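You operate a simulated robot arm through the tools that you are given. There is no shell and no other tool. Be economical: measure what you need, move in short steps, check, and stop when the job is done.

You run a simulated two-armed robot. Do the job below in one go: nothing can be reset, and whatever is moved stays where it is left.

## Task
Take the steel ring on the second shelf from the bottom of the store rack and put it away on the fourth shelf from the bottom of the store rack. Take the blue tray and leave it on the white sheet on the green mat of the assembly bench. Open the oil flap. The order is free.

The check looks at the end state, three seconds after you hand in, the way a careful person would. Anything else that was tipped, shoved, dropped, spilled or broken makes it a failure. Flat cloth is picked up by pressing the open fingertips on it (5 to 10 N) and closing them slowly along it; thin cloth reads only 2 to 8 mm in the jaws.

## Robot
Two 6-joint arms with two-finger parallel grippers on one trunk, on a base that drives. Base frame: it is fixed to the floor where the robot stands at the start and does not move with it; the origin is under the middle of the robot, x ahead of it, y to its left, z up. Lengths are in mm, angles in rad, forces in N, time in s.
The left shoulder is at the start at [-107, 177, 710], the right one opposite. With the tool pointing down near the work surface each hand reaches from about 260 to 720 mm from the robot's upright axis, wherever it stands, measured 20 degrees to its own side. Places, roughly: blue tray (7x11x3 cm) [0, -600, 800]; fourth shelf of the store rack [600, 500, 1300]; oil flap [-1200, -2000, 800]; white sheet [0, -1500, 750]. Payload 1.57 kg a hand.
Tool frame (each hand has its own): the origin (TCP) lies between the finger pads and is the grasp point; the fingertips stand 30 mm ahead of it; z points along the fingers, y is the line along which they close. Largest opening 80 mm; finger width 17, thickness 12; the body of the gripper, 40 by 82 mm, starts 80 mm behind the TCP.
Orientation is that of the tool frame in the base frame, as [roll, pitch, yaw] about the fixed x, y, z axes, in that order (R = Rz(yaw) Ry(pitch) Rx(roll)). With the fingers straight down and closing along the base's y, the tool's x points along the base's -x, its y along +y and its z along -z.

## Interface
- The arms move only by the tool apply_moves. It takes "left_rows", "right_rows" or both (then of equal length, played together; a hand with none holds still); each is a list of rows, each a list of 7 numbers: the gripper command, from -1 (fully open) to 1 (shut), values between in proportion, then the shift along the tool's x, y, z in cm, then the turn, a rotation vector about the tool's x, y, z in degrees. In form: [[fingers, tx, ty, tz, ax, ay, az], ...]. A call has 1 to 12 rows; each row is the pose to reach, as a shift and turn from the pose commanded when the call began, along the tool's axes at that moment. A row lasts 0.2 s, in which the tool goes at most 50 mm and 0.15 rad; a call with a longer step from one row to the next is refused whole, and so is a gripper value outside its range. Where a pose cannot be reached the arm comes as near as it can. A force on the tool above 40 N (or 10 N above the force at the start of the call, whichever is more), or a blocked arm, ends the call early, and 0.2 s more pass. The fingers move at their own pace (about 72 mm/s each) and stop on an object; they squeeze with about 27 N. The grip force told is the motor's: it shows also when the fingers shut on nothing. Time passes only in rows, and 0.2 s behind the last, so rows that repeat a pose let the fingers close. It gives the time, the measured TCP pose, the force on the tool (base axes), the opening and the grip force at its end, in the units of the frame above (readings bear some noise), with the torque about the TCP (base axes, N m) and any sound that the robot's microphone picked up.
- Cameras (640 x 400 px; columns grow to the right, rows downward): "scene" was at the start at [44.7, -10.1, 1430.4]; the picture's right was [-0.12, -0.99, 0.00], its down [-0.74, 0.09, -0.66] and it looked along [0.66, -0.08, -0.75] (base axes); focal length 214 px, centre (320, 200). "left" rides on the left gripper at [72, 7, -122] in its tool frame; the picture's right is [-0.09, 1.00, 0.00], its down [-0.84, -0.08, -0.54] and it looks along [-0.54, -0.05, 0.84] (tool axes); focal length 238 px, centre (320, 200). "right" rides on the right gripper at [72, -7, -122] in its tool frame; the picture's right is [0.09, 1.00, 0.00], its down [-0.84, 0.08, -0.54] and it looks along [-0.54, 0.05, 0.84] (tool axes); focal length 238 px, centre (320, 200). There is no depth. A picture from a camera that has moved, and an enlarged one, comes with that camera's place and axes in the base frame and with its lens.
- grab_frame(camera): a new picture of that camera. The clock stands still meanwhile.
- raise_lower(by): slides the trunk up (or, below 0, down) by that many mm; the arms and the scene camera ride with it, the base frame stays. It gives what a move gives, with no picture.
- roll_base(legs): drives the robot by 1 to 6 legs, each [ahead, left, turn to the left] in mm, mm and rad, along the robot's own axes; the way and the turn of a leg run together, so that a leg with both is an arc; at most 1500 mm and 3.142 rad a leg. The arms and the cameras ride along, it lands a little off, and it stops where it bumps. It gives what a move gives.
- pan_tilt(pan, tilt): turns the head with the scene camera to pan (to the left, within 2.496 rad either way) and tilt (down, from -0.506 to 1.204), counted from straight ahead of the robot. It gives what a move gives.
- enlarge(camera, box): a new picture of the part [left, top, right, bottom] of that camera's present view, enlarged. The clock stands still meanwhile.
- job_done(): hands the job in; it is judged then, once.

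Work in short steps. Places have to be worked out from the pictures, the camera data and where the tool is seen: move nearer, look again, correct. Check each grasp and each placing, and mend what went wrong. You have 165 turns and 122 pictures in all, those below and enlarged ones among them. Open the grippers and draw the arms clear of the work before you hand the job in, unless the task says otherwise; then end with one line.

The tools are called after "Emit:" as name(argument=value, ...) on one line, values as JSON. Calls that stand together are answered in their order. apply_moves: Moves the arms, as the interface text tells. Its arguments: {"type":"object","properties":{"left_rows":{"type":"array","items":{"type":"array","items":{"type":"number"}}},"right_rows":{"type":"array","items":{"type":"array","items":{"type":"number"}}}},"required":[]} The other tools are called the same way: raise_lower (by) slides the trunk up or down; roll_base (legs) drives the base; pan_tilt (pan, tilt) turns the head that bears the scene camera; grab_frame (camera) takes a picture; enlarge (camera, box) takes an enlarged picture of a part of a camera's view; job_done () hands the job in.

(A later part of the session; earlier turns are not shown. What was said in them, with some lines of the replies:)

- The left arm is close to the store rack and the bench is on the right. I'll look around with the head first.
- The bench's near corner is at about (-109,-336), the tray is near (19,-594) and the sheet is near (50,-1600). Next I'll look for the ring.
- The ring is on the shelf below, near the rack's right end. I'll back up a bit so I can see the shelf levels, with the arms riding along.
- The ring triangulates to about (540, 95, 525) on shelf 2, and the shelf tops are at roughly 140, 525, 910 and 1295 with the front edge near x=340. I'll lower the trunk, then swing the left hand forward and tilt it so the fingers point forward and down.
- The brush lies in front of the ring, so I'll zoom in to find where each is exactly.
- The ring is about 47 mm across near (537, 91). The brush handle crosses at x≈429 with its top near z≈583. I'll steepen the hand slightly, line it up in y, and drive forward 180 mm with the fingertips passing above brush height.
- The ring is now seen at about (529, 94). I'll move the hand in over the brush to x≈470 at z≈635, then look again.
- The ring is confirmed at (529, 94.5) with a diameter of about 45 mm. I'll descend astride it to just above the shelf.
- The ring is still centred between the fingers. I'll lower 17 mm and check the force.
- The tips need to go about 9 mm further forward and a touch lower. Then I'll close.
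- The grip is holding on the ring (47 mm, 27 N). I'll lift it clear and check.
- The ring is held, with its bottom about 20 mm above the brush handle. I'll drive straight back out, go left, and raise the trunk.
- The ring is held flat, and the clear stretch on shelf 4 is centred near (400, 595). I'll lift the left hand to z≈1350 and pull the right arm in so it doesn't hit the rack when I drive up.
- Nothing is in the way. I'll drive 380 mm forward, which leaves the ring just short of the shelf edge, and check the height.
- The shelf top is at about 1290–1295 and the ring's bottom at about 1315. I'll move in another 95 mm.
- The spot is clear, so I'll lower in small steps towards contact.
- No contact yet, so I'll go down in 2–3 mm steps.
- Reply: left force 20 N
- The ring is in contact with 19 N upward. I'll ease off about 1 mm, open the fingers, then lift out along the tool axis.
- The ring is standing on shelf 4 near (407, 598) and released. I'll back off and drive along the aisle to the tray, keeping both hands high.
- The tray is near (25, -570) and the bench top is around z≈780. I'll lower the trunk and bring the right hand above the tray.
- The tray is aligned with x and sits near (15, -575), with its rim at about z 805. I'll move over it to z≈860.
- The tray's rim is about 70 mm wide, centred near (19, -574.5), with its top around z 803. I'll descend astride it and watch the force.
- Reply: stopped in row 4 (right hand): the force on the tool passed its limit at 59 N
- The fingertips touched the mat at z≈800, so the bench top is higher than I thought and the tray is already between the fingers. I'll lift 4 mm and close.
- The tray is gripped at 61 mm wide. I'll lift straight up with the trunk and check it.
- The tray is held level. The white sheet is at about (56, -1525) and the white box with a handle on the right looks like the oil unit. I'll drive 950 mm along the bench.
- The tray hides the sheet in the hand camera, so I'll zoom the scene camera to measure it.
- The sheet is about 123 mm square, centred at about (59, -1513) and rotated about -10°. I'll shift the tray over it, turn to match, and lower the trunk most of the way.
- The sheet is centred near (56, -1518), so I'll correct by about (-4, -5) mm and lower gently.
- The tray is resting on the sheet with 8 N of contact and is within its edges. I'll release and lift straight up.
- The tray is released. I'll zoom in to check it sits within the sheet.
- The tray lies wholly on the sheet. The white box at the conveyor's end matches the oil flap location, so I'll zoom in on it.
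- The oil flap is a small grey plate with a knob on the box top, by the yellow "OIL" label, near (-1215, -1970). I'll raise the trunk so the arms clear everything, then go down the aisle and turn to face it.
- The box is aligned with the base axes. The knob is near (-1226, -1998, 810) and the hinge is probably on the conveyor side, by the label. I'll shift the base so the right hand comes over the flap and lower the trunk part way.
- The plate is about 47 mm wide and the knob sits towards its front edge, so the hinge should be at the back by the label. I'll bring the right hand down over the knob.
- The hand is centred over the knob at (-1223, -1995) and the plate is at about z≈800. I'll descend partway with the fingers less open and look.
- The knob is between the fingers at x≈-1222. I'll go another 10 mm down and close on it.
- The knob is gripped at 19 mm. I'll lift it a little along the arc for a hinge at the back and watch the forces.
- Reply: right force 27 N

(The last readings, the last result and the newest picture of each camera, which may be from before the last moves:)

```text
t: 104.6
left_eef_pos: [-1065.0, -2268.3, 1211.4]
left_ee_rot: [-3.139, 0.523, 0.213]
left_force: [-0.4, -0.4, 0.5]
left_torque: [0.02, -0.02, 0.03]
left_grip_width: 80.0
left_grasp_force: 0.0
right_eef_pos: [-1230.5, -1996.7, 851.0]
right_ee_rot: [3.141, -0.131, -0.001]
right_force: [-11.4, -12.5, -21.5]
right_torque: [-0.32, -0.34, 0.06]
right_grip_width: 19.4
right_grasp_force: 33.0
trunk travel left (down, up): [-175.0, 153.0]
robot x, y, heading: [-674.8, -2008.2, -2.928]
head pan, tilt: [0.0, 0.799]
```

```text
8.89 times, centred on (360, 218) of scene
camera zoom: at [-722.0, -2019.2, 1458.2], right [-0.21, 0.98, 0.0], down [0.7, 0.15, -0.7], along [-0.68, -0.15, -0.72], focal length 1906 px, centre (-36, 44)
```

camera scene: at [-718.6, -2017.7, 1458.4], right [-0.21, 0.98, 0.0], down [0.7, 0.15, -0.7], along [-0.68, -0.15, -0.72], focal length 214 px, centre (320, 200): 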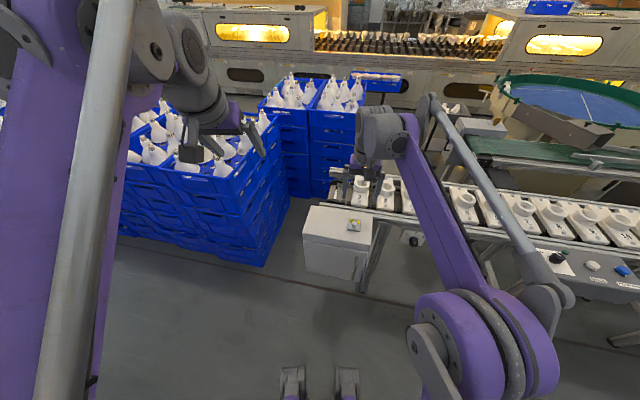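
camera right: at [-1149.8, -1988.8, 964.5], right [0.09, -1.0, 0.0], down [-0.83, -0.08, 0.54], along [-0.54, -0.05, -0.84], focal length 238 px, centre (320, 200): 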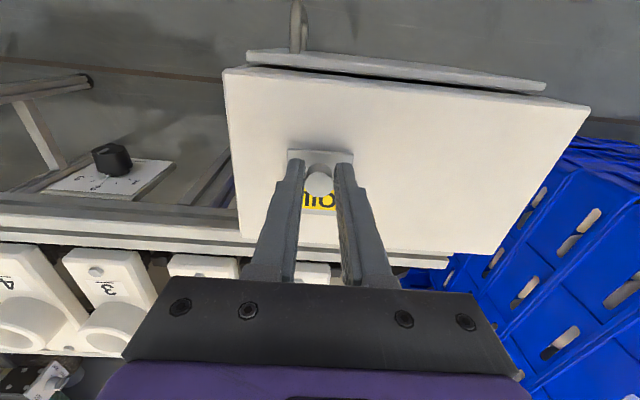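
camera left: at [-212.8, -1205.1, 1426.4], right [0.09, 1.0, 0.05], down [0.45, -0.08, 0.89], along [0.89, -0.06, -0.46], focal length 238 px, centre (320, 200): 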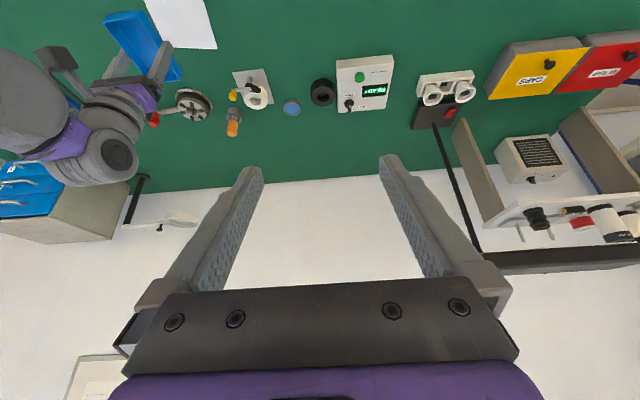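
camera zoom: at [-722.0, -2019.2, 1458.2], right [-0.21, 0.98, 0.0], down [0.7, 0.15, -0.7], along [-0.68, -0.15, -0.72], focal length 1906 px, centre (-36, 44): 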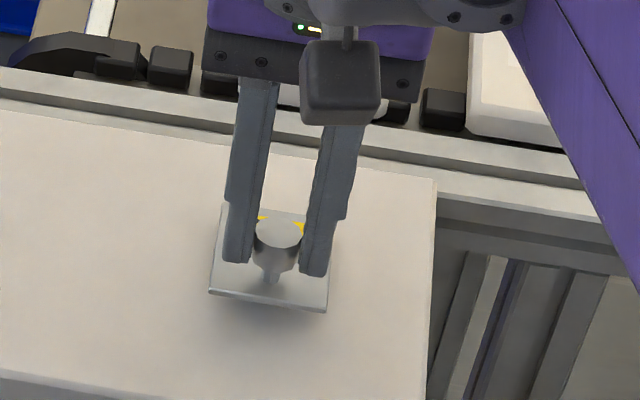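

The front edge lifted, so the hinge is at the back. I'll continue along the arc, correcting for the fingertip offset.

Emit:
apply_moves(right_rows=[[1, -0.6, 0.15, -0.5, 0, 3.7, 0], [1, -1.24, 0.2, -0.97, 0, 7.5, 0], [1, -1.8, 0.2, -1.35, 0, 11, 0], [1, -1.8, 0.2, -1.35, 0, 11, 0]])

Emit:
enlarge(camera="scene", box=[330, 195, 390, 240])

```text
t: 105.6
left_eef_pos: [-1061.4, -2267.2, 1212.9]
left_ee_rot: [-3.141, 0.526, 0.214]
left_force: [0.4, -0.4, 0.3]
left_torque: [0.01, 0.02, 0.0]
left_grip_width: 79.8
left_grasp_force: 0.0
right_eef_pos: [-1246.1, -1995.6, 866.8]
right_ee_rot: [-3.142, -0.32, -0.001]
right_force: [12.7, 2.4, -10.3]
right_torque: [0.06, -1.18, -0.04]
right_grip_width: 19.3
right_grasp_force: 32.7
trunk travel left (down, up): [-175.0, 153.0]
robot x, y, heading: [-675.8, -2008.1, -2.927]
head pan, tilt: [0.0, 0.799]
```

```text
8.89 times, centred on (360, 218) of scene
camera zoom: at [-717.7, -2017.3, 1458.4], right [-0.21, 0.98, 0.0], down [0.7, 0.15, -0.7], along [-0.68, -0.15, -0.72], focal length 1906 px, centre (-36, 44)
```

zoom: 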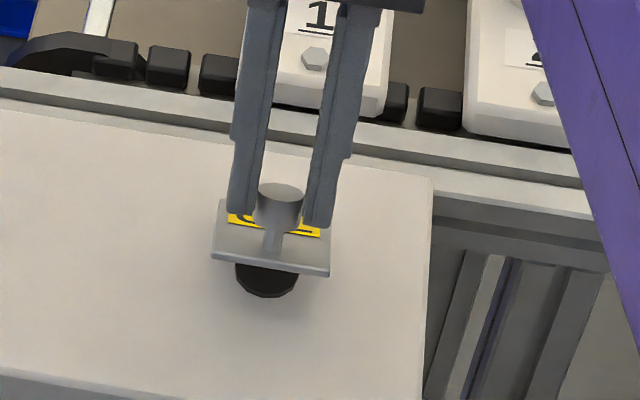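

The flap is open about 35° and the hole is showing. I'll continue to about 70° along the arc.

Emit:
apply_moves(right_rows=[[1, -0.75, 0, -0.5, 0, 7, 0], [1, -1.47, 0, -0.91, 0, 13.5, 0], [1, -2.1, 0, -1.2, 0, 16.5, 0], [1, -2.71, 0, -1.41, 0, 19.5, 0], [1, -2.71, 0, -1.41, 0, 19.5, 0]])

Emit:
enlarge(camera="scene", box=[330, 195, 390, 240])

```text
t: 106.4
left_eef_pos: [-1060.6, -2268.6, 1212.7]
left_ee_rot: [-3.14, 0.525, 0.212]
left_force: [-0.2, -0.2, -0.2]
left_torque: [-0.02, 0.0, 0.02]
left_grip_width: 80.1
left_grasp_force: 0.1
right_eef_pos: [-1235.6, -1987.1, 859.4]
right_ee_rot: [3.139, -0.553, 0.0]
right_force: [7.1, -5.3, -24.2]
right_torque: [0.77, -0.62, 0.02]
right_grip_width: 0.1
right_grasp_force: 20.9
right hand out of reach, approached as far as the arm can: row 2, 3
trunk travel left (down, up): [-175.0, 153.0]
robot x, y, heading: [-673.3, -2007.9, -2.928]
head pan, tilt: [0.0, 0.799]
stopped in row 3 (right hand): the force on the tool passed its limit at 143 N (the readings are from after the stop); the commanded pose is now the measured one
```

```text
8.89 times, centred on (360, 218) of scene
camera zoom: at [-716.4, -2017.3, 1458.5], right [-0.21, 0.98, 0.0], down [0.7, 0.15, -0.7], along [-0.68, -0.15, -0.72], focal length 1906 px, centre (-36, 44)
```

zoom: 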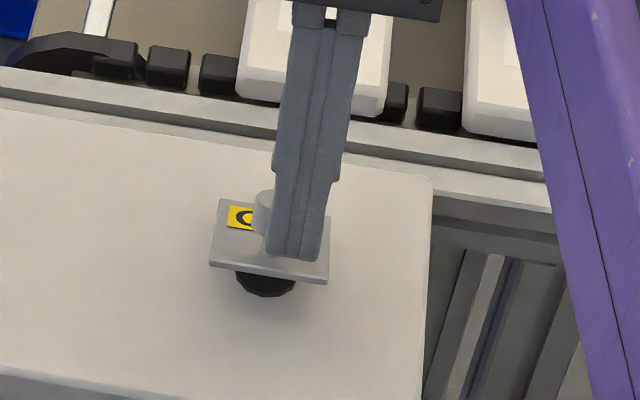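

The arm ran out of reach and the fingers slipped off the knob. I'll lift straight up and rotate back to vertical, then see whether the flap stays.

Emit:
apply_moves(right_rows=[[1, 1.0, 0, -1.7, 0, 0, 0], [1, 2.5, 0, -4, 0, -4, 0], [1, 4.4, 0, -5.5, 0, -12, 0], [1, 5.5, 0, -7, 0, -20, 0], [1, 6, 0, -8, 0, -28, 0], [1, 6, 0, -8, 0, -31, 0], [1, 6, 0, -8, 0, -31, 0]])

Emit:
grab_frame(camera="right")

Emit:
enlarge(camera="scene", box=[320, 185, 400, 245])

```text
t: 106.7
left_eef_pos: [-1062.5, -2266.9, 1212.1]
left_ee_rot: [-3.141, 0.524, 0.212]
left_force: [0.0, -0.3, 0.3]
left_torque: [0.02, 0.0, 0.02]
left_grip_width: 80.1
left_grasp_force: 0.0
right_eef_pos: [-1238.0, -1988.8, 860.9]
right_ee_rot: [3.14, -0.546, -0.003]
right_force: [8.4, -1.7, -10.6]
right_torque: [0.21, 0.33, -0.02]
right_grip_width: 0.1
right_grasp_force: 20.8
right hand out of reach, approached as far as the arm can: row 1
trunk travel left (down, up): [-175.0, 153.0]
robot x, y, heading: [-674.5, -2010.2, -2.93]
head pan, tilt: [0.0, 0.799]
stopped in row 1 (right hand): the force on the tool passed its limit at 67 N (the readings are from after the stop); the commanded pose is now the measured one
```

```text
53 pictures are left
camera right: at [-1238.5, -1980.9, 1002.3], right [0.07, -1.0, 0.05], down [-1.0, -0.07, 0.03], along [-0.02, -0.05, -1.0], focal length 238 px, centre (320, 200)
```

right: 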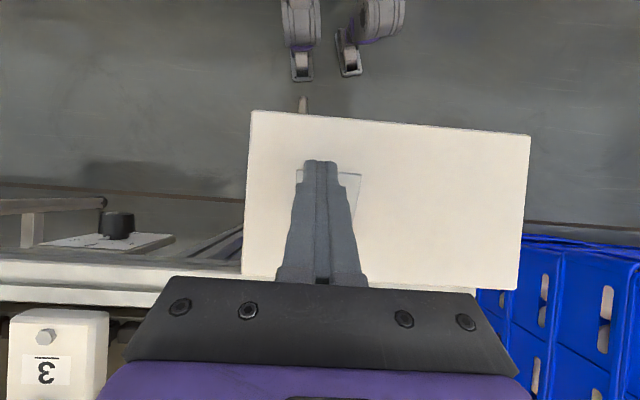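

```text
6.67 times, centred on (360, 215) of scene
camera zoom: at [-716.8, -2017.5, 1458.4], right [-0.21, 0.98, 0.0], down [0.7, 0.15, -0.7], along [-0.68, -0.15, -0.72], focal length 1430 px, centre (53, 100)
```

zoom: 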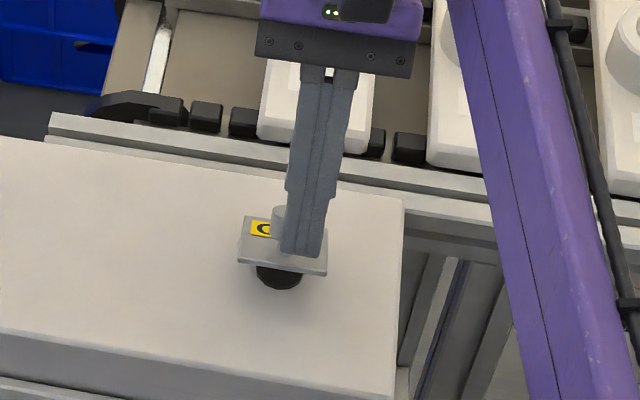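

Raising with the arm at this tilt is out of reach, so I'll lift the hand straight up with the trunk instead.

Emit:
raise_lower(by=70)

Emit:
enlarge(camera="scene", box=[320, 190, 420, 265])

```text
t: 107.8
left_eef_pos: [-1064.1, -2266.5, 1281.0]
left_ee_rot: [3.14, 0.523, 0.213]
left_force: [-0.1, 0.3, 0.3]
left_torque: [0.01, -0.01, -0.01]
left_grip_width: 80.0
left_grasp_force: 0.0
right_eef_pos: [-1238.8, -1988.5, 930.0]
right_ee_rot: [3.139, -0.548, -0.004]
right_force: [0.7, 0.2, 0.1]
right_torque: [0.02, -0.03, 0.0]
right_grip_width: 0.3
right_grasp_force: 21.6
trunk travel left (down, up): [-245.0, 83.0]
robot x, y, heading: [-674.3, -2008.1, -2.929]
head pan, tilt: [0.0, 0.799]
```

```text
5.33 times, centred on (370, 228) of scene
camera zoom: at [-714.0, -2016.7, 1526.6], right [-0.21, 0.98, 0.0], down [0.7, 0.15, -0.7], along [-0.68, -0.15, -0.72], focal length 1144 px, centre (53, 53)
```

zoom: 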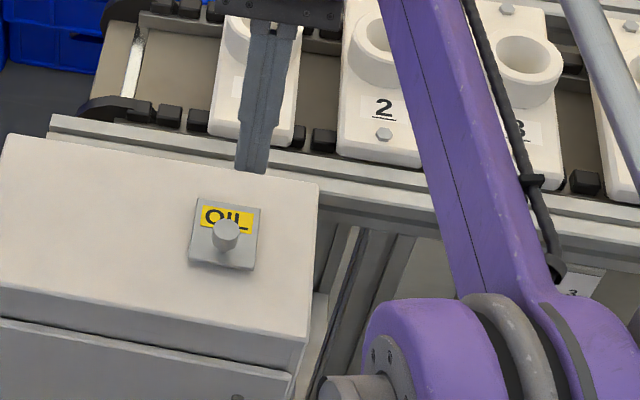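

The flap fell shut by itself, so it must be carried past vertical. I need the base closer, and I'll start with the fingers tilted away from the robot so the wrist can follow the whole arc. First I'll pull the hand back and turn it upright.

Emit:
apply_moves(right_rows=[[-1, 1.8, 0, 0, 0, -5, 0], [-1, 3.6, 0, 0.2, 0, -12, 0], [-1, 5.4, 0, 0.5, 0, -19, 0], [-1, 7.2, 0, 0.8, 0, -26, 0], [-1, 9, 0, 1.0, 0, -31, 0], [-1, 11, 0, 1.3, 0, -38, 0], [-1, 13, 0, 1.5, 0, -45, 0], [-1, 14.2, 0, 1.6, 0, -52, 0], [-1, 14.2, 0, 1.6, 0, -60, 0], [-1, 14.2, 0, 1.6, 0, -66, 0], [-1, 14.2, 0, 1.6, 0, -71, 0], [-1, 14.2, 0, 1.6, 0, -71, 0]])

Emit:
roll_base(legs=[[130, 0, 0]])

Emit:
grab_frame(camera="right")

Emit:
grab_frame(camera="scene")

```text
t: 110.4
left_eef_pos: [-1062.4, -2267.3, 1283.6]
left_ee_rot: [3.14, 0.524, 0.212]
left_force: [0.2, -0.7, -0.2]
left_torque: [0.01, 0.02, -0.01]
left_grip_width: 79.8
left_grasp_force: 0.1
right_eef_pos: [-1109.6, -1988.8, 990.4]
right_ee_rot: [3.139, 0.693, -0.005]
right_force: [-0.3, -0.3, -0.9]
right_torque: [-0.01, -0.01, 0.01]
right_grip_width: 80.2
right_grasp_force: 0.0
trunk travel left (down, up): [-245.0, 83.0]
robot x, y, heading: [-669.6, -2005.8, -2.935]
head pan, tilt: [0.0, 0.799]
```

```text
t: 111.7
left_eef_pos: [-1190.4, -2296.1, 1282.2]
left_ee_rot: [-3.141, 0.523, 0.215]
left_force: [-0.2, -0.2, 0.3]
left_torque: [-0.01, -0.02, 0.03]
left_grip_width: 80.1
left_grasp_force: 0.1
right_eef_pos: [-1235.7, -2015.5, 989.8]
right_ee_rot: [3.14, 0.691, -0.005]
right_force: [-0.2, -0.2, 0.4]
right_torque: [-0.02, -0.02, 0.01]
right_grip_width: 79.8
right_grasp_force: 0.0
trunk travel left (down, up): [-245.0, 83.0]
robot x, y, heading: [-803.3, -2035.1, -2.925]
head pan, tilt: [0.0, 0.799]
```

```text
50 pictures are left
camera right: at [-1101.7, -2009.4, 1037.9], right [0.07, -1.0, -0.06], down [-0.3, -0.07, 0.95], along [-0.95, -0.05, -0.3], focal length 238 px, centre (320, 200)
```

right: 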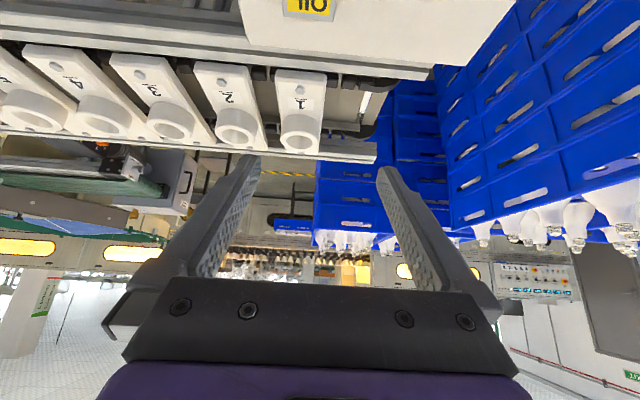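

```text
49 pictures are left
camera scene: at [-841.5, -2044.2, 1526.6], right [-0.21, 0.98, 0.0], down [0.7, 0.15, -0.7], along [-0.68, -0.15, -0.72], focal length 214 px, centre (320, 200)
```

scene: 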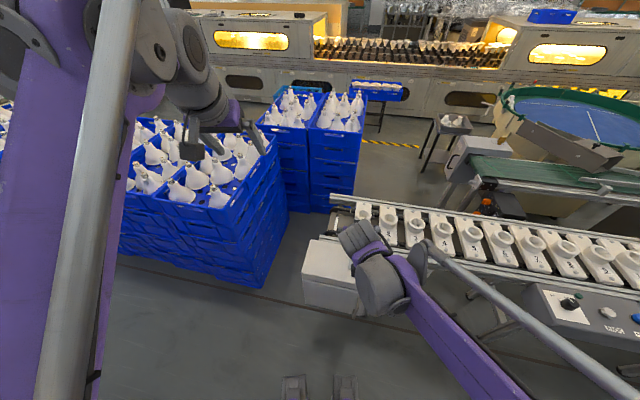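

The base is now at x≈-803. I'll move the tilted hand to just above the knob with the fingers half open.

Emit:
apply_moves(right_rows=[[-0.5, 2.7, -0.7, 1.7, 0, 0, 0], [-0.4, 5.4, -1.4, 3.4, 0, 0, 0], [-0.4, 8.0, -2.0, 5.0, 0, 0, 0], [-0.4, 8.0, -2.0, 5.0, 0, 0, 0]])

Emit:
grab_frame(camera="right")

Emit:
enlarge(camera="scene", box=[300, 210, 420, 300])

```text
t: 112.7
left_eef_pos: [-1190.5, -2295.1, 1282.4]
left_ee_rot: [-3.141, 0.525, 0.212]
left_force: [0.6, 1.2, 0.3]
left_torque: [0.01, -0.03, 0.0]
left_grip_width: 80.0
left_grasp_force: 0.0
right_eef_pos: [-1206.7, -1996.1, 898.5]
right_ee_rot: [3.139, 0.691, -0.005]
right_force: [0.4, -0.5, -0.1]
right_torque: [-0.06, 0.01, 0.02]
right_grip_width: 55.8
right_grasp_force: 0.0
trunk travel left (down, up): [-245.0, 83.0]
robot x, y, heading: [-800.4, -2035.5, -2.933]
head pan, tilt: [0.0, 0.799]
```

```text
48 pictures are left
camera right: at [-1072.3, -1989.9, 947.5], right [0.07, -1.0, -0.06], down [-0.3, -0.07, 0.95], along [-0.95, -0.05, -0.3], focal length 238 px, centre (320, 200)
```

right: 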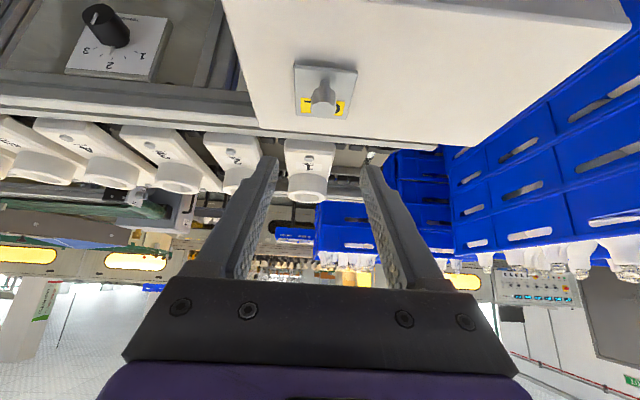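

```text
4.44 times, centred on (360, 255) of scene
camera zoom: at [-841.3, -2044.2, 1526.6], right [-0.21, 0.98, 0.0], down [0.7, 0.15, -0.7], along [-0.68, -0.15, -0.72], focal length 953 px, centre (142, -44)
```

zoom: 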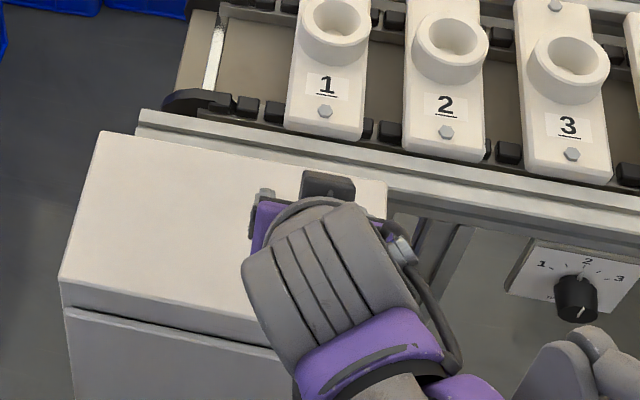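

The knob projects to (-1220, -1994.6), in line with the fingers. I'll descend vertically 48 mm and look.

Emit:
apply_moves(right_rows=[[-0.4, 1.2, -0.1, 1.2, 0, 0, 0], [-0.4, 2.3, -0.1, 2.5, 0, 0, 0], [-0.4, 3.15, -0.1, 3.6, 0, 0, 0], [-0.4, 3.15, -0.1, 3.6, 0, 0, 0]])

Emit:
grab_frame(camera="right")

```text
t: 113.7
left_eef_pos: [-1188.9, -2294.0, 1282.8]
left_ee_rot: [-3.141, 0.525, 0.213]
left_force: [-0.2, 0.4, 0.2]
left_torque: [0.0, 0.0, 0.03]
left_grip_width: 79.9
left_grasp_force: 0.0
right_eef_pos: [-1203.8, -1995.5, 852.2]
right_ee_rot: [3.14, 0.691, -0.006]
right_force: [-0.7, -0.2, 0.1]
right_torque: [-0.01, 0.02, -0.04]
right_grip_width: 56.0
right_grasp_force: 0.1
trunk travel left (down, up): [-245.0, 83.0]
robot x, y, heading: [-804.1, -2034.1, -2.926]
head pan, tilt: [0.0, 0.799]
```

```text
46 pictures are left
camera right: at [-1070.4, -1988.9, 899.9], right [0.07, -1.0, -0.06], down [-0.3, -0.07, 0.95], along [-0.95, -0.05, -0.3], focal length 238 px, centre (320, 200)
```

right: 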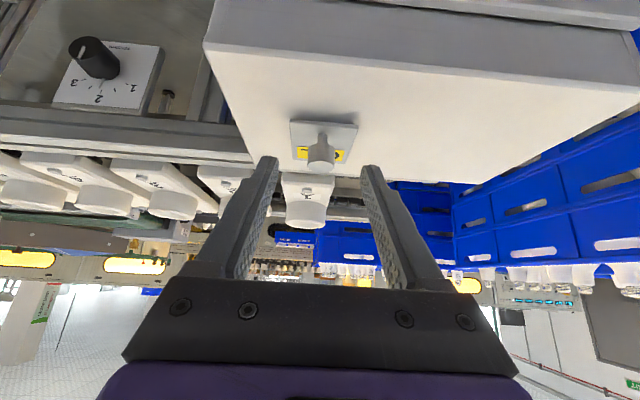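

The knob's head is at z≈819, so I'll go down 15 mm more and close.

Emit:
apply_moves(right_rows=[[-0.4, 0.5, 0, 0.6, 0, 0, 0], [-0.4, 0.95, 0, 1.16, 0, 0, 0], [0, 0.95, 0, 1.16, 0, 0, 0], [0.4, 0.95, 0, 1.16, 0, 0, 0], [1, 0.95, 0, 1.16, 0, 0, 0], [1, 0.95, 0, 1.16, 0, 0, 0], [1, 0.95, 0, 1.16, 0, 0, 0]])

Emit:
grab_frame(camera="right")

```text
t: 115.2
left_eef_pos: [-1189.8, -2295.6, 1282.0]
left_ee_rot: [-3.14, 0.524, 0.214]
left_force: [-0.5, -0.7, 0.1]
left_torque: [0.01, -0.02, 0.01]
left_grip_width: 80.0
left_grasp_force: 0.1
right_eef_pos: [-1205.3, -1995.6, 838.8]
right_ee_rot: [3.14, 0.691, -0.006]
right_force: [0.1, -6.3, -2.6]
right_torque: [-0.13, -0.16, 0.14]
right_grip_width: 19.4
right_grasp_force: 32.5
trunk travel left (down, up): [-245.0, 83.0]
robot x, y, heading: [-802.7, -2035.2, -2.923]
head pan, tilt: [0.0, 0.799]
```

```text
45 pictures are left
camera right: at [-1070.7, -1989.5, 885.5], right [0.07, -1.0, -0.06], down [-0.3, -0.07, 0.95], along [-0.95, -0.05, -0.3], focal length 238 px, centre (320, 200)
```

right: 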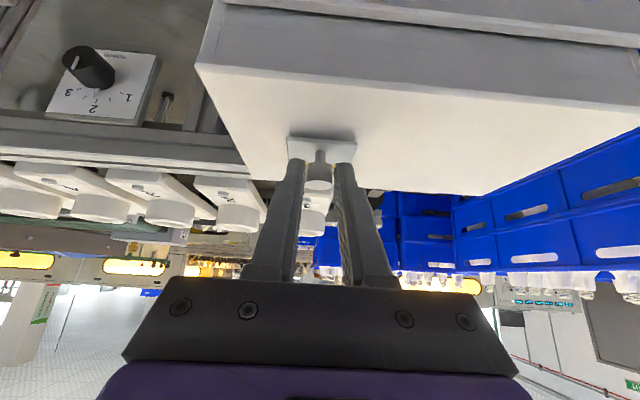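

The knob is gripped again at 19 mm. The hinge is at about (-1264, 803), and the tool now starts at -40° tilt, so I'll rotate the hand rigidly about the hinge, first to 30°.

Emit:
apply_moves(right_rows=[[1, -0.58, 0.03, -0.17, 0, 5, 0], [1, -1.16, 0.05, -0.29, 0, 10, 0], [1, -1.76, 0.05, -0.35, 0, 15, 0], [1, -2.36, 0.05, -0.37, 0, 20, 0], [1, -2.96, 0.05, -0.33, 0, 25, 0], [1, -3.55, 0.05, -0.25, 0, 30, 0], [1, -3.55, 0.05, -0.25, 0, 30, 0]])

Emit:
grab_frame(camera="right")

```text
t: 116.8
left_eef_pos: [-1189.5, -2295.7, 1283.2]
left_ee_rot: [-3.138, 0.524, 0.212]
left_force: [-0.8, 0.3, -0.7]
left_torque: [0.02, 0.02, 0.01]
left_grip_width: 80.0
left_grasp_force: 0.0
right_eef_pos: [-1230.0, -1995.1, 862.1]
right_ee_rot: [3.139, 0.167, -0.003]
right_force: [-2.6, -0.1, 19.4]
right_torque: [0.0, 1.02, 0.04]
right_grip_width: 19.2
right_grasp_force: 33.5
trunk travel left (down, up): [-245.0, 83.0]
robot x, y, heading: [-800.2, -2033.5, -2.931]
head pan, tilt: [0.0, 0.799]
```

```text
44 pictures are left
camera right: at [-1137.8, -1989.2, 970.6], right [0.09, -1.0, -0.01], down [-0.73, -0.07, 0.67], along [-0.67, -0.05, -0.74], focal length 238 px, centre (320, 200)
```

right: 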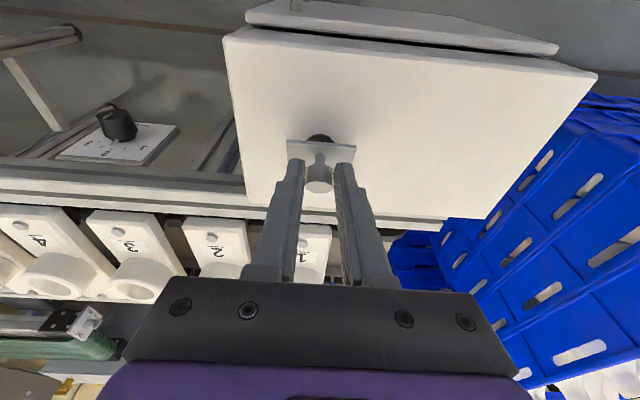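

It's working. The +19 N upward force suggests the hinge is about 5 mm further back than I assumed. I'll correct for that and continue to 60°.

Emit:
apply_moves(right_rows=[[1, -0.5, 0, -0.35, 0, 3, 0], [1, -1.2, 0, -0.58, 0, 7, 0], [1, -1.85, 0, -0.66, 0, 12, 0], [1, -2.5, 0, -0.72, 0, 17, 0], [1, -3.1, 0, -0.7, 0, 22, 0], [1, -3.75, 0, -0.64, 0, 27, 0], [1, -3.75, 0, -0.64, 0, 27, 0]])

Emit:
grab_frame(camera="right")

```text
t: 118.5
left_eef_pos: [-1188.2, -2296.2, 1282.1]
left_ee_rot: [-3.14, 0.525, 0.213]
left_force: [0.1, 0.0, 0.5]
left_torque: [-0.04, 0.02, 0.01]
left_grip_width: 80.3
left_grasp_force: 0.0
right_eef_pos: [-1266.2, -1996.0, 877.3]
right_ee_rot: [3.14, -0.302, -0.005]
right_force: [-2.6, -2.9, 27.9]
right_torque: [-0.07, 0.45, 0.03]
right_grip_width: 19.6
right_grasp_force: 33.3
trunk travel left (down, up): [-245.0, 83.0]
robot x, y, heading: [-799.2, -2033.4, -2.93]
head pan, tilt: [0.0, 0.799]
```

```text
43 pictures are left
camera right: at [-1232.6, -1989.0, 1013.4], right [0.08, -1.0, 0.03], down [-0.96, -0.07, 0.27], along [-0.27, -0.05, -0.96], focal length 238 px, centre (320, 200)
```

right: 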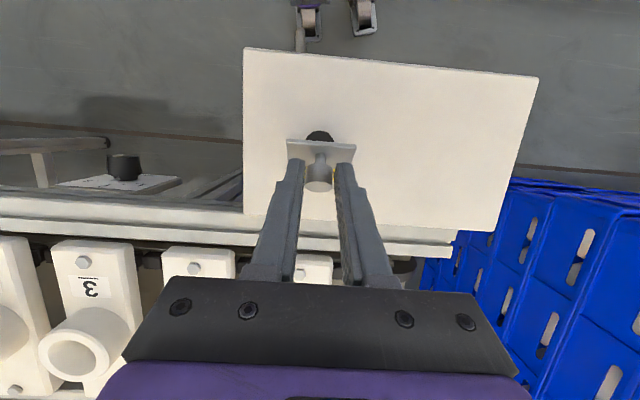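

The flap is at about 57° and still pushes up about 28 N, so I'll add roughly 4 mm radially and carry on to about 90°.

Emit:
apply_moves(right_rows=[[1, -0.2, 0, -0.4, 0, 2, 0], [1, -1.08, 0, -0.67, 0, 9, 0], [1, -1.75, 0, -0.73, 0, 15, 0], [1, -2.43, 0, -0.76, 0, 20, 0], [1, -3.1, 0, -0.7, 0, 25, 0], [1, -3.76, 0, -0.61, 0, 30, 0], [1, -3.76, 0, -0.61, 0, 30, 0]])

Emit:
grab_frame(camera="right")

Emit:
enlarge(camera="scene", box=[290, 180, 430, 285])

```text
t: 120.0
left_eef_pos: [-1190.5, -2292.8, 1282.6]
left_ee_rot: [3.14, 0.523, 0.211]
left_force: [-0.1, -0.4, -0.3]
left_torque: [0.03, 0.0, 0.0]
left_grip_width: 79.9
left_grasp_force: 0.0
right_eef_pos: [-1290.6, -1995.1, 873.4]
right_ee_rot: [3.135, -0.621, -0.005]
right_force: [-2.1, 14.4, -2.0]
right_torque: [0.54, 0.18, 0.14]
right_grip_width: 19.3
right_grasp_force: 33.1
right hand out of reach, approached as far as the arm can: row 4, 5, 6, 7
trunk travel left (down, up): [-245.0, 83.0]
robot x, y, heading: [-798.5, -2035.0, -2.93]
head pan, tilt: [0.0, 0.799]
```

```text
42 pictures are left
camera right: at [-1302.9, -1988.0, 1015.2], right [0.07, -1.0, 0.06], down [-1.0, -0.07, -0.05], along [0.05, -0.06, -1.0], focal length 238 px, centre (320, 200)
```

right: 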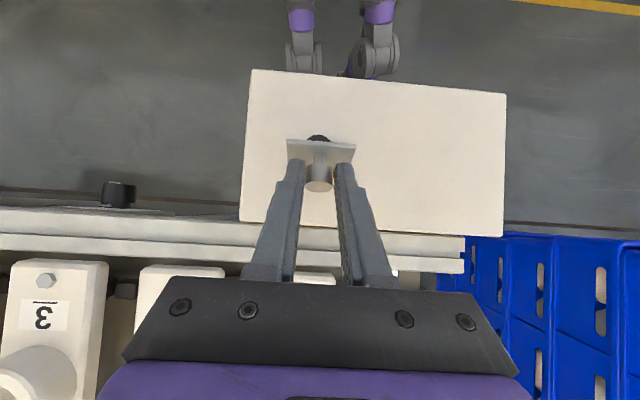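

```text
3.81 times, centred on (360, 232) of scene
camera zoom: at [-841.8, -2042.0, 1526.6], right [-0.21, 0.98, 0.0], down [0.7, 0.15, -0.7], along [-0.68, -0.15, -0.72], focal length 817 px, centre (168, 76)
```

zoom: 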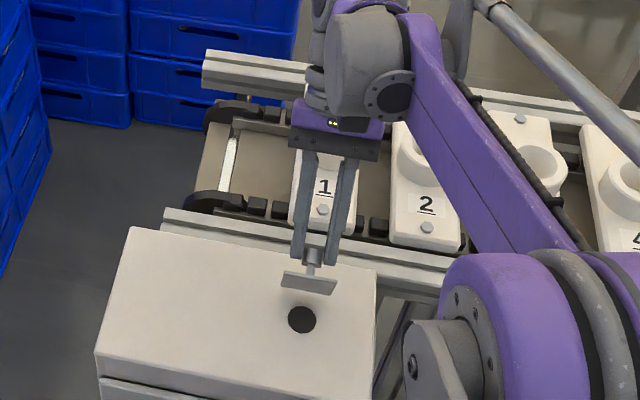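

The wrist reached its tilt limit with the flap at about 75°. I'll hold that tilt and translate so the knob pivots in the pads and the flap goes past vertical.

Emit:
apply_moves(right_rows=[[1, 0.2, 0, 0, 0, -8, 0], [1, 0.0, 0, -0.1, 0, -14.4, 0], [1, -0.53, 0, -0.27, 0, -14.4, 0], [1, -1.2, 0, -0.45, 0, -14.4, 0], [1, -1.2, 0, -0.45, 0, -14.4, 0]])

Emit:
grab_frame(camera="right")

Emit:
enlarge(camera="scene", box=[310, 200, 410, 275])

```text
t: 121.2
left_eef_pos: [-1188.1, -2292.1, 1284.0]
left_ee_rot: [3.141, 0.525, 0.213]
left_force: [-1.2, 0.1, 0.6]
left_torque: [0.03, -0.01, 0.03]
left_grip_width: 80.2
left_grasp_force: 0.1
right_eef_pos: [-1302.4, -1995.0, 873.1]
right_ee_rot: [3.135, -0.372, -0.008]
right_force: [13.0, 18.5, 9.8]
right_torque: [0.53, -1.27, 0.13]
right_grip_width: 19.5
right_grasp_force: 33.4
trunk travel left (down, up): [-245.0, 83.0]
robot x, y, heading: [-804.9, -2035.9, -2.923]
head pan, tilt: [0.0, 0.799]
```

```text
40 pictures are left
camera right: at [-1278.2, -1988.1, 1012.3], right [0.08, -1.0, 0.04], down [-0.98, -0.07, 0.2], along [-0.2, -0.06, -0.98], focal length 238 px, centre (320, 200)
```

right: 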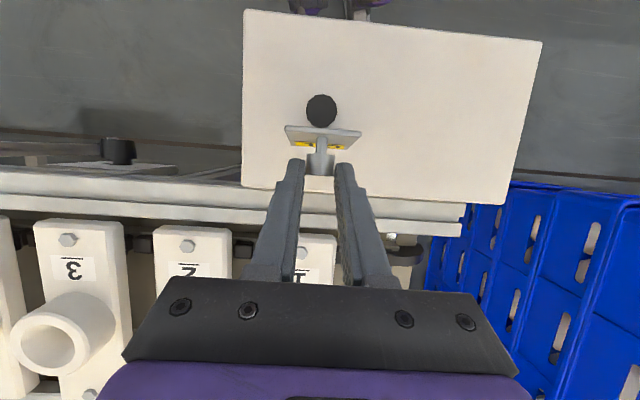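

```text
5.33 times, centred on (360, 238) of scene
camera zoom: at [-838.9, -2041.8, 1526.8], right [-0.21, 0.98, 0.0], down [0.7, 0.15, -0.7], along [-0.68, -0.15, -0.72], focal length 1144 px, centre (107, 0)
```

zoom: 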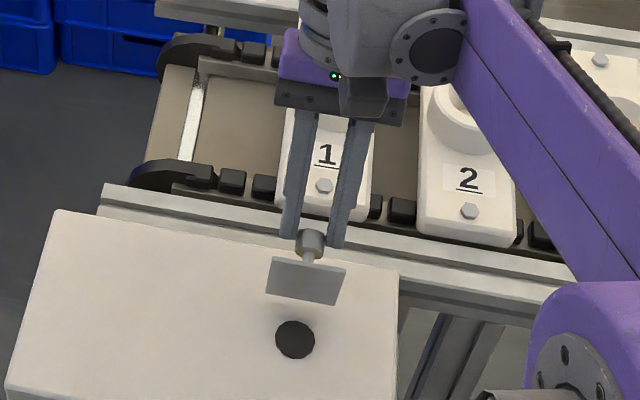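

The flap is close to vertical (about 85°). I'll push another 30 mm or so towards the conveyor, going slightly down and adding a little tilt.

Emit:
apply_moves(right_rows=[[1, -0.8, 0, -0.15, 0, 4, 0], [1, -1.7, 0, -0.28, 0, 8, 0], [1, -2.55, 0, -0.35, 0, 8, 0], [1, -3.1, 0, -0.2, 0, 8, 0], [1, -3.75, 0, 0, 0, 8, 0], [1, -3.75, 0, 0, 0, 8, 0]])

Emit:
grab_frame(camera="right")

Emit:
enlarge(camera="scene", box=[310, 200, 410, 275])

```text
t: 122.7
left_eef_pos: [-1187.3, -2292.2, 1283.9]
left_ee_rot: [3.141, 0.528, 0.211]
left_force: [0.8, 0.2, -0.6]
left_torque: [0.0, -0.02, -0.03]
left_grip_width: 80.0
left_grasp_force: 0.0
right_eef_pos: [-1336.1, -1996.7, 861.2]
right_ee_rot: [3.132, -0.511, -0.004]
right_force: [12.4, 22.1, 23.9]
right_torque: [0.58, -0.77, 0.45]
right_grip_width: 15.7
right_grasp_force: 31.3
trunk travel left (down, up): [-245.0, 83.0]
robot x, y, heading: [-801.2, -2034.2, -2.932]
head pan, tilt: [0.0, 0.799]
```

```text
38 pictures are left
camera right: at [-1332.1, -1987.9, 1001.7], right [0.07, -1.0, 0.05], down [-1.0, -0.07, 0.06], along [-0.06, -0.06, -1.0], focal length 238 px, centre (320, 200)
```

right: 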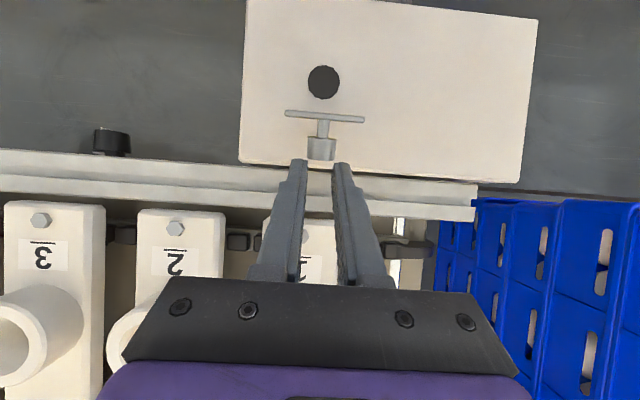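

```text
5.33 times, centred on (360, 238) of scene
camera zoom: at [-837.8, -2041.4, 1526.8], right [-0.21, 0.98, 0.0], down [0.7, 0.15, -0.7], along [-0.68, -0.15, -0.71], focal length 1144 px, centre (107, 0)
```

zoom: 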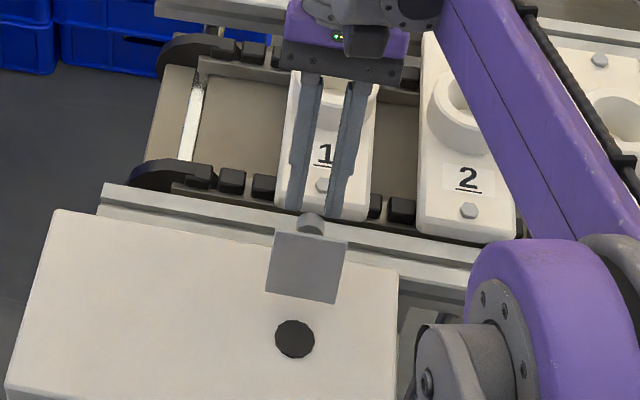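

Seen edge-on, the flap is now past vertical (about 105°). I'll open the fingers and see whether it stays.

Emit:
apply_moves(right_rows=[[0.5, 0, 0, 0, 0, 0, 0], [0, 0, 0, 0, 0, 0, 0], [-0.3, 0, 0, 0, 0, 0, 0], [-0.3, 0, 0, 0, 0, 0, 0]])

Emit:
grab_frame(camera="right")

```text
t: 123.7
left_eef_pos: [-1189.7, -2294.2, 1283.7]
left_ee_rot: [-3.14, 0.523, 0.213]
left_force: [0.1, -0.4, -0.5]
left_torque: [-0.02, 0.02, 0.01]
left_grip_width: 79.8
left_grasp_force: 0.1
right_eef_pos: [-1338.4, -1998.3, 858.1]
right_ee_rot: [3.131, -0.509, -0.003]
right_force: [0.4, -0.9, 0.5]
right_torque: [0.01, -0.01, -0.03]
right_grip_width: 52.1
right_grasp_force: 0.0
trunk travel left (down, up): [-245.0, 83.0]
robot x, y, heading: [-799.9, -2033.5, -2.931]
head pan, tilt: [0.0, 0.799]
```

```text
36 pictures are left
camera right: at [-1334.4, -1990.1, 999.4], right [0.07, -1.0, 0.05], down [-1.0, -0.07, 0.07], along [-0.06, -0.06, -1.0], focal length 238 px, centre (320, 200)
```

right: 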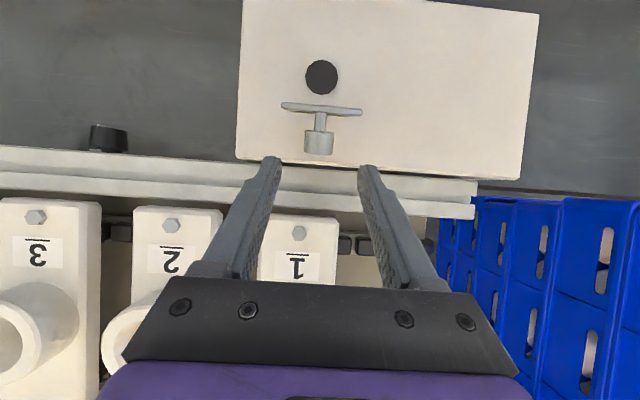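

The flap stays leaning past vertical without support. I'll lift the hand clear with the trunk and check the flap again.

Emit:
raise_lower(by=82)

Emit:
grab_frame(camera="right")

Emit:
enlarge(camera="scene", box=[310, 215, 430, 305])

```text
t: 124.8
left_eef_pos: [-1188.9, -2294.8, 1365.2]
left_ee_rot: [-3.141, 0.526, 0.212]
left_force: [0.0, 0.2, 0.4]
left_torque: [0.01, -0.02, 0.01]
left_grip_width: 79.7
left_grasp_force: 0.1
right_eef_pos: [-1337.8, -1997.6, 940.9]
right_ee_rot: [3.135, -0.508, -0.004]
right_force: [0.2, -0.8, 0.2]
right_torque: [0.01, -0.02, 0.0]
right_grip_width: 51.8
right_grasp_force: 0.0
trunk travel left (down, up): [-327.0, 1.0]
robot x, y, heading: [-801.8, -2032.7, -2.926]
head pan, tilt: [0.0, 0.799]
```

```text
35 pictures are left
camera right: at [-1333.8, -1990.1, 1081.4], right [0.07, -1.0, 0.05], down [-1.0, -0.07, 0.07], along [-0.06, -0.06, -1.0], focal length 238 px, centre (320, 200)
```

right: 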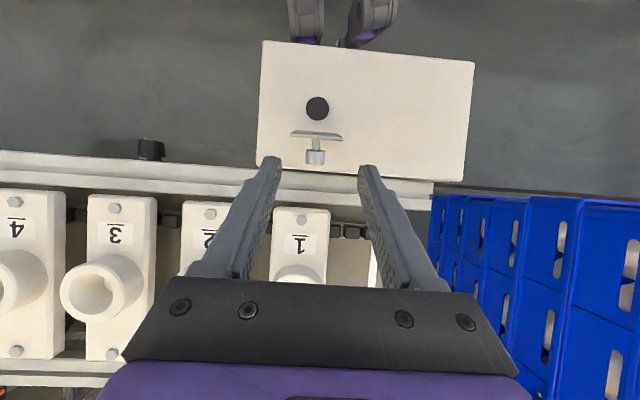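

```text
4.44 times, centred on (370, 260) of scene
camera zoom: at [-837.7, -2043.4, 1613.5], right [-0.21, 0.98, 0.0], down [0.7, 0.15, -0.7], along [-0.68, -0.15, -0.72], focal length 953 px, centre (98, -67)
```

zoom: 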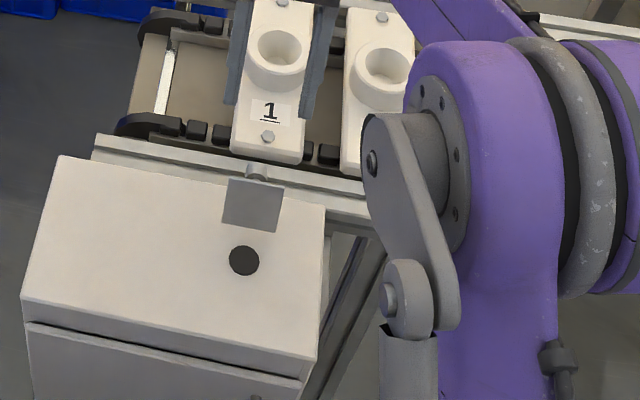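

The flap is standing open. I'll back the base away, with the fingertips clearing the flap by about 50 mm, then take a final look.

Emit:
roll_base(legs=[[-330, 0, 0]])

Emit:
enlarge(camera="scene", box=[250, 130, 410, 250])

Emit:
grab_frame(camera="right")

```text
t: 127.0
left_eef_pos: [-865.6, -2223.8, 1365.1]
left_ee_rot: [3.141, 0.522, 0.212]
left_force: [-0.3, 0.9, -0.1]
left_torque: [0.01, 0.01, 0.01]
left_grip_width: 79.8
left_grasp_force: 0.0
right_eef_pos: [-1014.9, -1927.7, 940.5]
right_ee_rot: [3.134, -0.51, -0.005]
right_force: [0.3, 0.9, -0.1]
right_torque: [0.0, -0.03, -0.04]
right_grip_width: 52.1
right_grasp_force: 0.1
trunk travel left (down, up): [-327.0, 1.0]
robot x, y, heading: [-475.5, -1965.7, -2.93]
head pan, tilt: [0.0, 0.799]
```

```text
3.33 times, centred on (330, 190) of scene
camera zoom: at [-514.0, -1973.8, 1613.6], right [-0.21, 0.98, 0.0], down [0.7, 0.15, -0.7], along [-0.68, -0.15, -0.72], focal length 715 px, centre (287, 233)
```

zoom: 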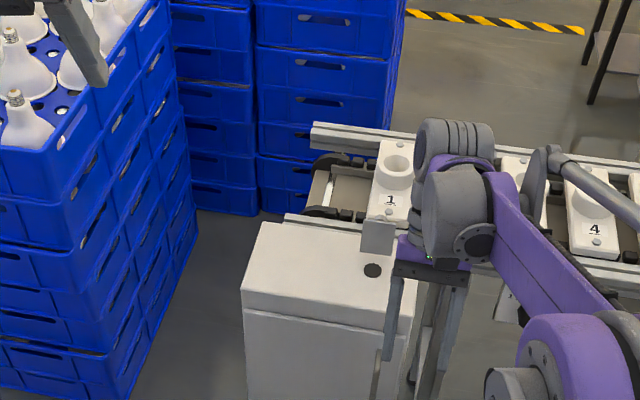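

```text
32 pictures are left
camera right: at [-1010.1, -1920.0, 1081.6], right [0.07, -1.0, 0.05], down [-1.0, -0.07, 0.07], along [-0.06, -0.06, -1.0], focal length 238 px, centre (320, 200)
```

right: 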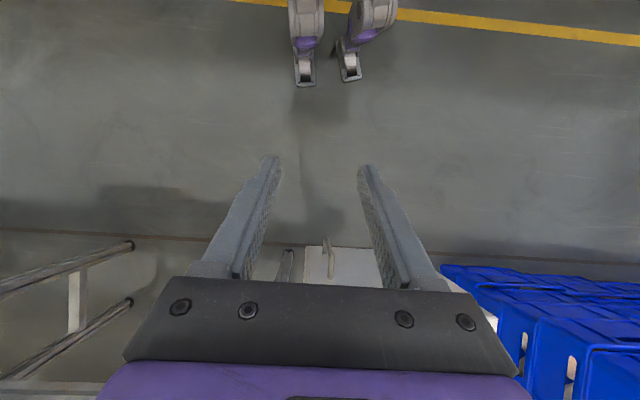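

The flap is still open and the box hasn't moved. I'll open the gripper fully and take one last look towards the bench.

Emit:
apply_moves(right_rows=[[-1, 2, 0, -2, 0, 0, 0], [-1, 4, 0, -3, 0, 0, 0], [-1, 4, 0, -3, 0, 0, 0]])

Emit:
pan_tilt(pan=-2.45, tilt=0.7)

Emit:
grab_frame(camera="scene")

```text
t: 127.8
left_eef_pos: [-865.1, -2224.0, 1363.3]
left_ee_rot: [-3.141, 0.524, 0.212]
left_force: [0.0, -0.3, 0.0]
left_torque: [-0.01, 0.0, -0.03]
left_grip_width: 79.7
left_grasp_force: 0.1
right_eef_pos: [-993.8, -1927.5, 986.1]
right_ee_rot: [3.134, -0.51, -0.006]
right_force: [0.6, -0.6, -0.8]
right_torque: [-0.05, 0.02, 0.0]
right_grip_width: 79.8
right_grasp_force: 0.1
trunk travel left (down, up): [-327.0, 1.0]
robot x, y, heading: [-473.0, -1968.7, -2.93]
head pan, tilt: [0.0, 0.799]
```

```text
t: 130.1
left_eef_pos: [-865.4, -2224.3, 1364.8]
left_ee_rot: [-3.141, 0.523, 0.211]
left_force: [0.4, 0.0, -0.7]
left_torque: [-0.02, 0.03, 0.0]
left_grip_width: 80.1
left_grasp_force: 0.1
right_eef_pos: [-993.5, -1926.9, 987.1]
right_ee_rot: [3.133, -0.509, -0.005]
right_force: [-0.3, -1.3, -0.7]
right_torque: [0.04, -0.05, -0.01]
right_grip_width: 80.2
right_grasp_force: 0.1
trunk travel left (down, up): [-327.0, 1.0]
robot x, y, heading: [-474.3, -1967.4, -2.934]
head pan, tilt: [-2.45, 0.7]
```

```text
31 pictures are left
camera scene: at [-381.9, -1890.1, 1621.7], right [0.79, -0.62, 0.0], down [-0.4, -0.51, -0.76], along [0.47, 0.6, -0.64], focal length 214 px, centre (320, 200)
```

scene: 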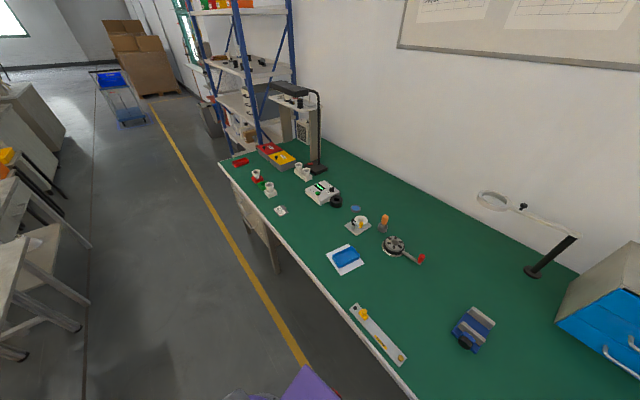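

The tray is on the white sheet, the ring is on shelf 4, the flap is open, and both arms are clear. I'm handing in.

Emit:
job_done()

```text
The job is handed in.
```

The job is handed in: the steel ring is on the fourth shelf, the blue tray is on the white sheet and the oil flap is open. On the first try at the flap the fingers slipped off the knob with a 143 N force spike and it fell shut; the second try left it standing open, and the box hadn't visibly moved.
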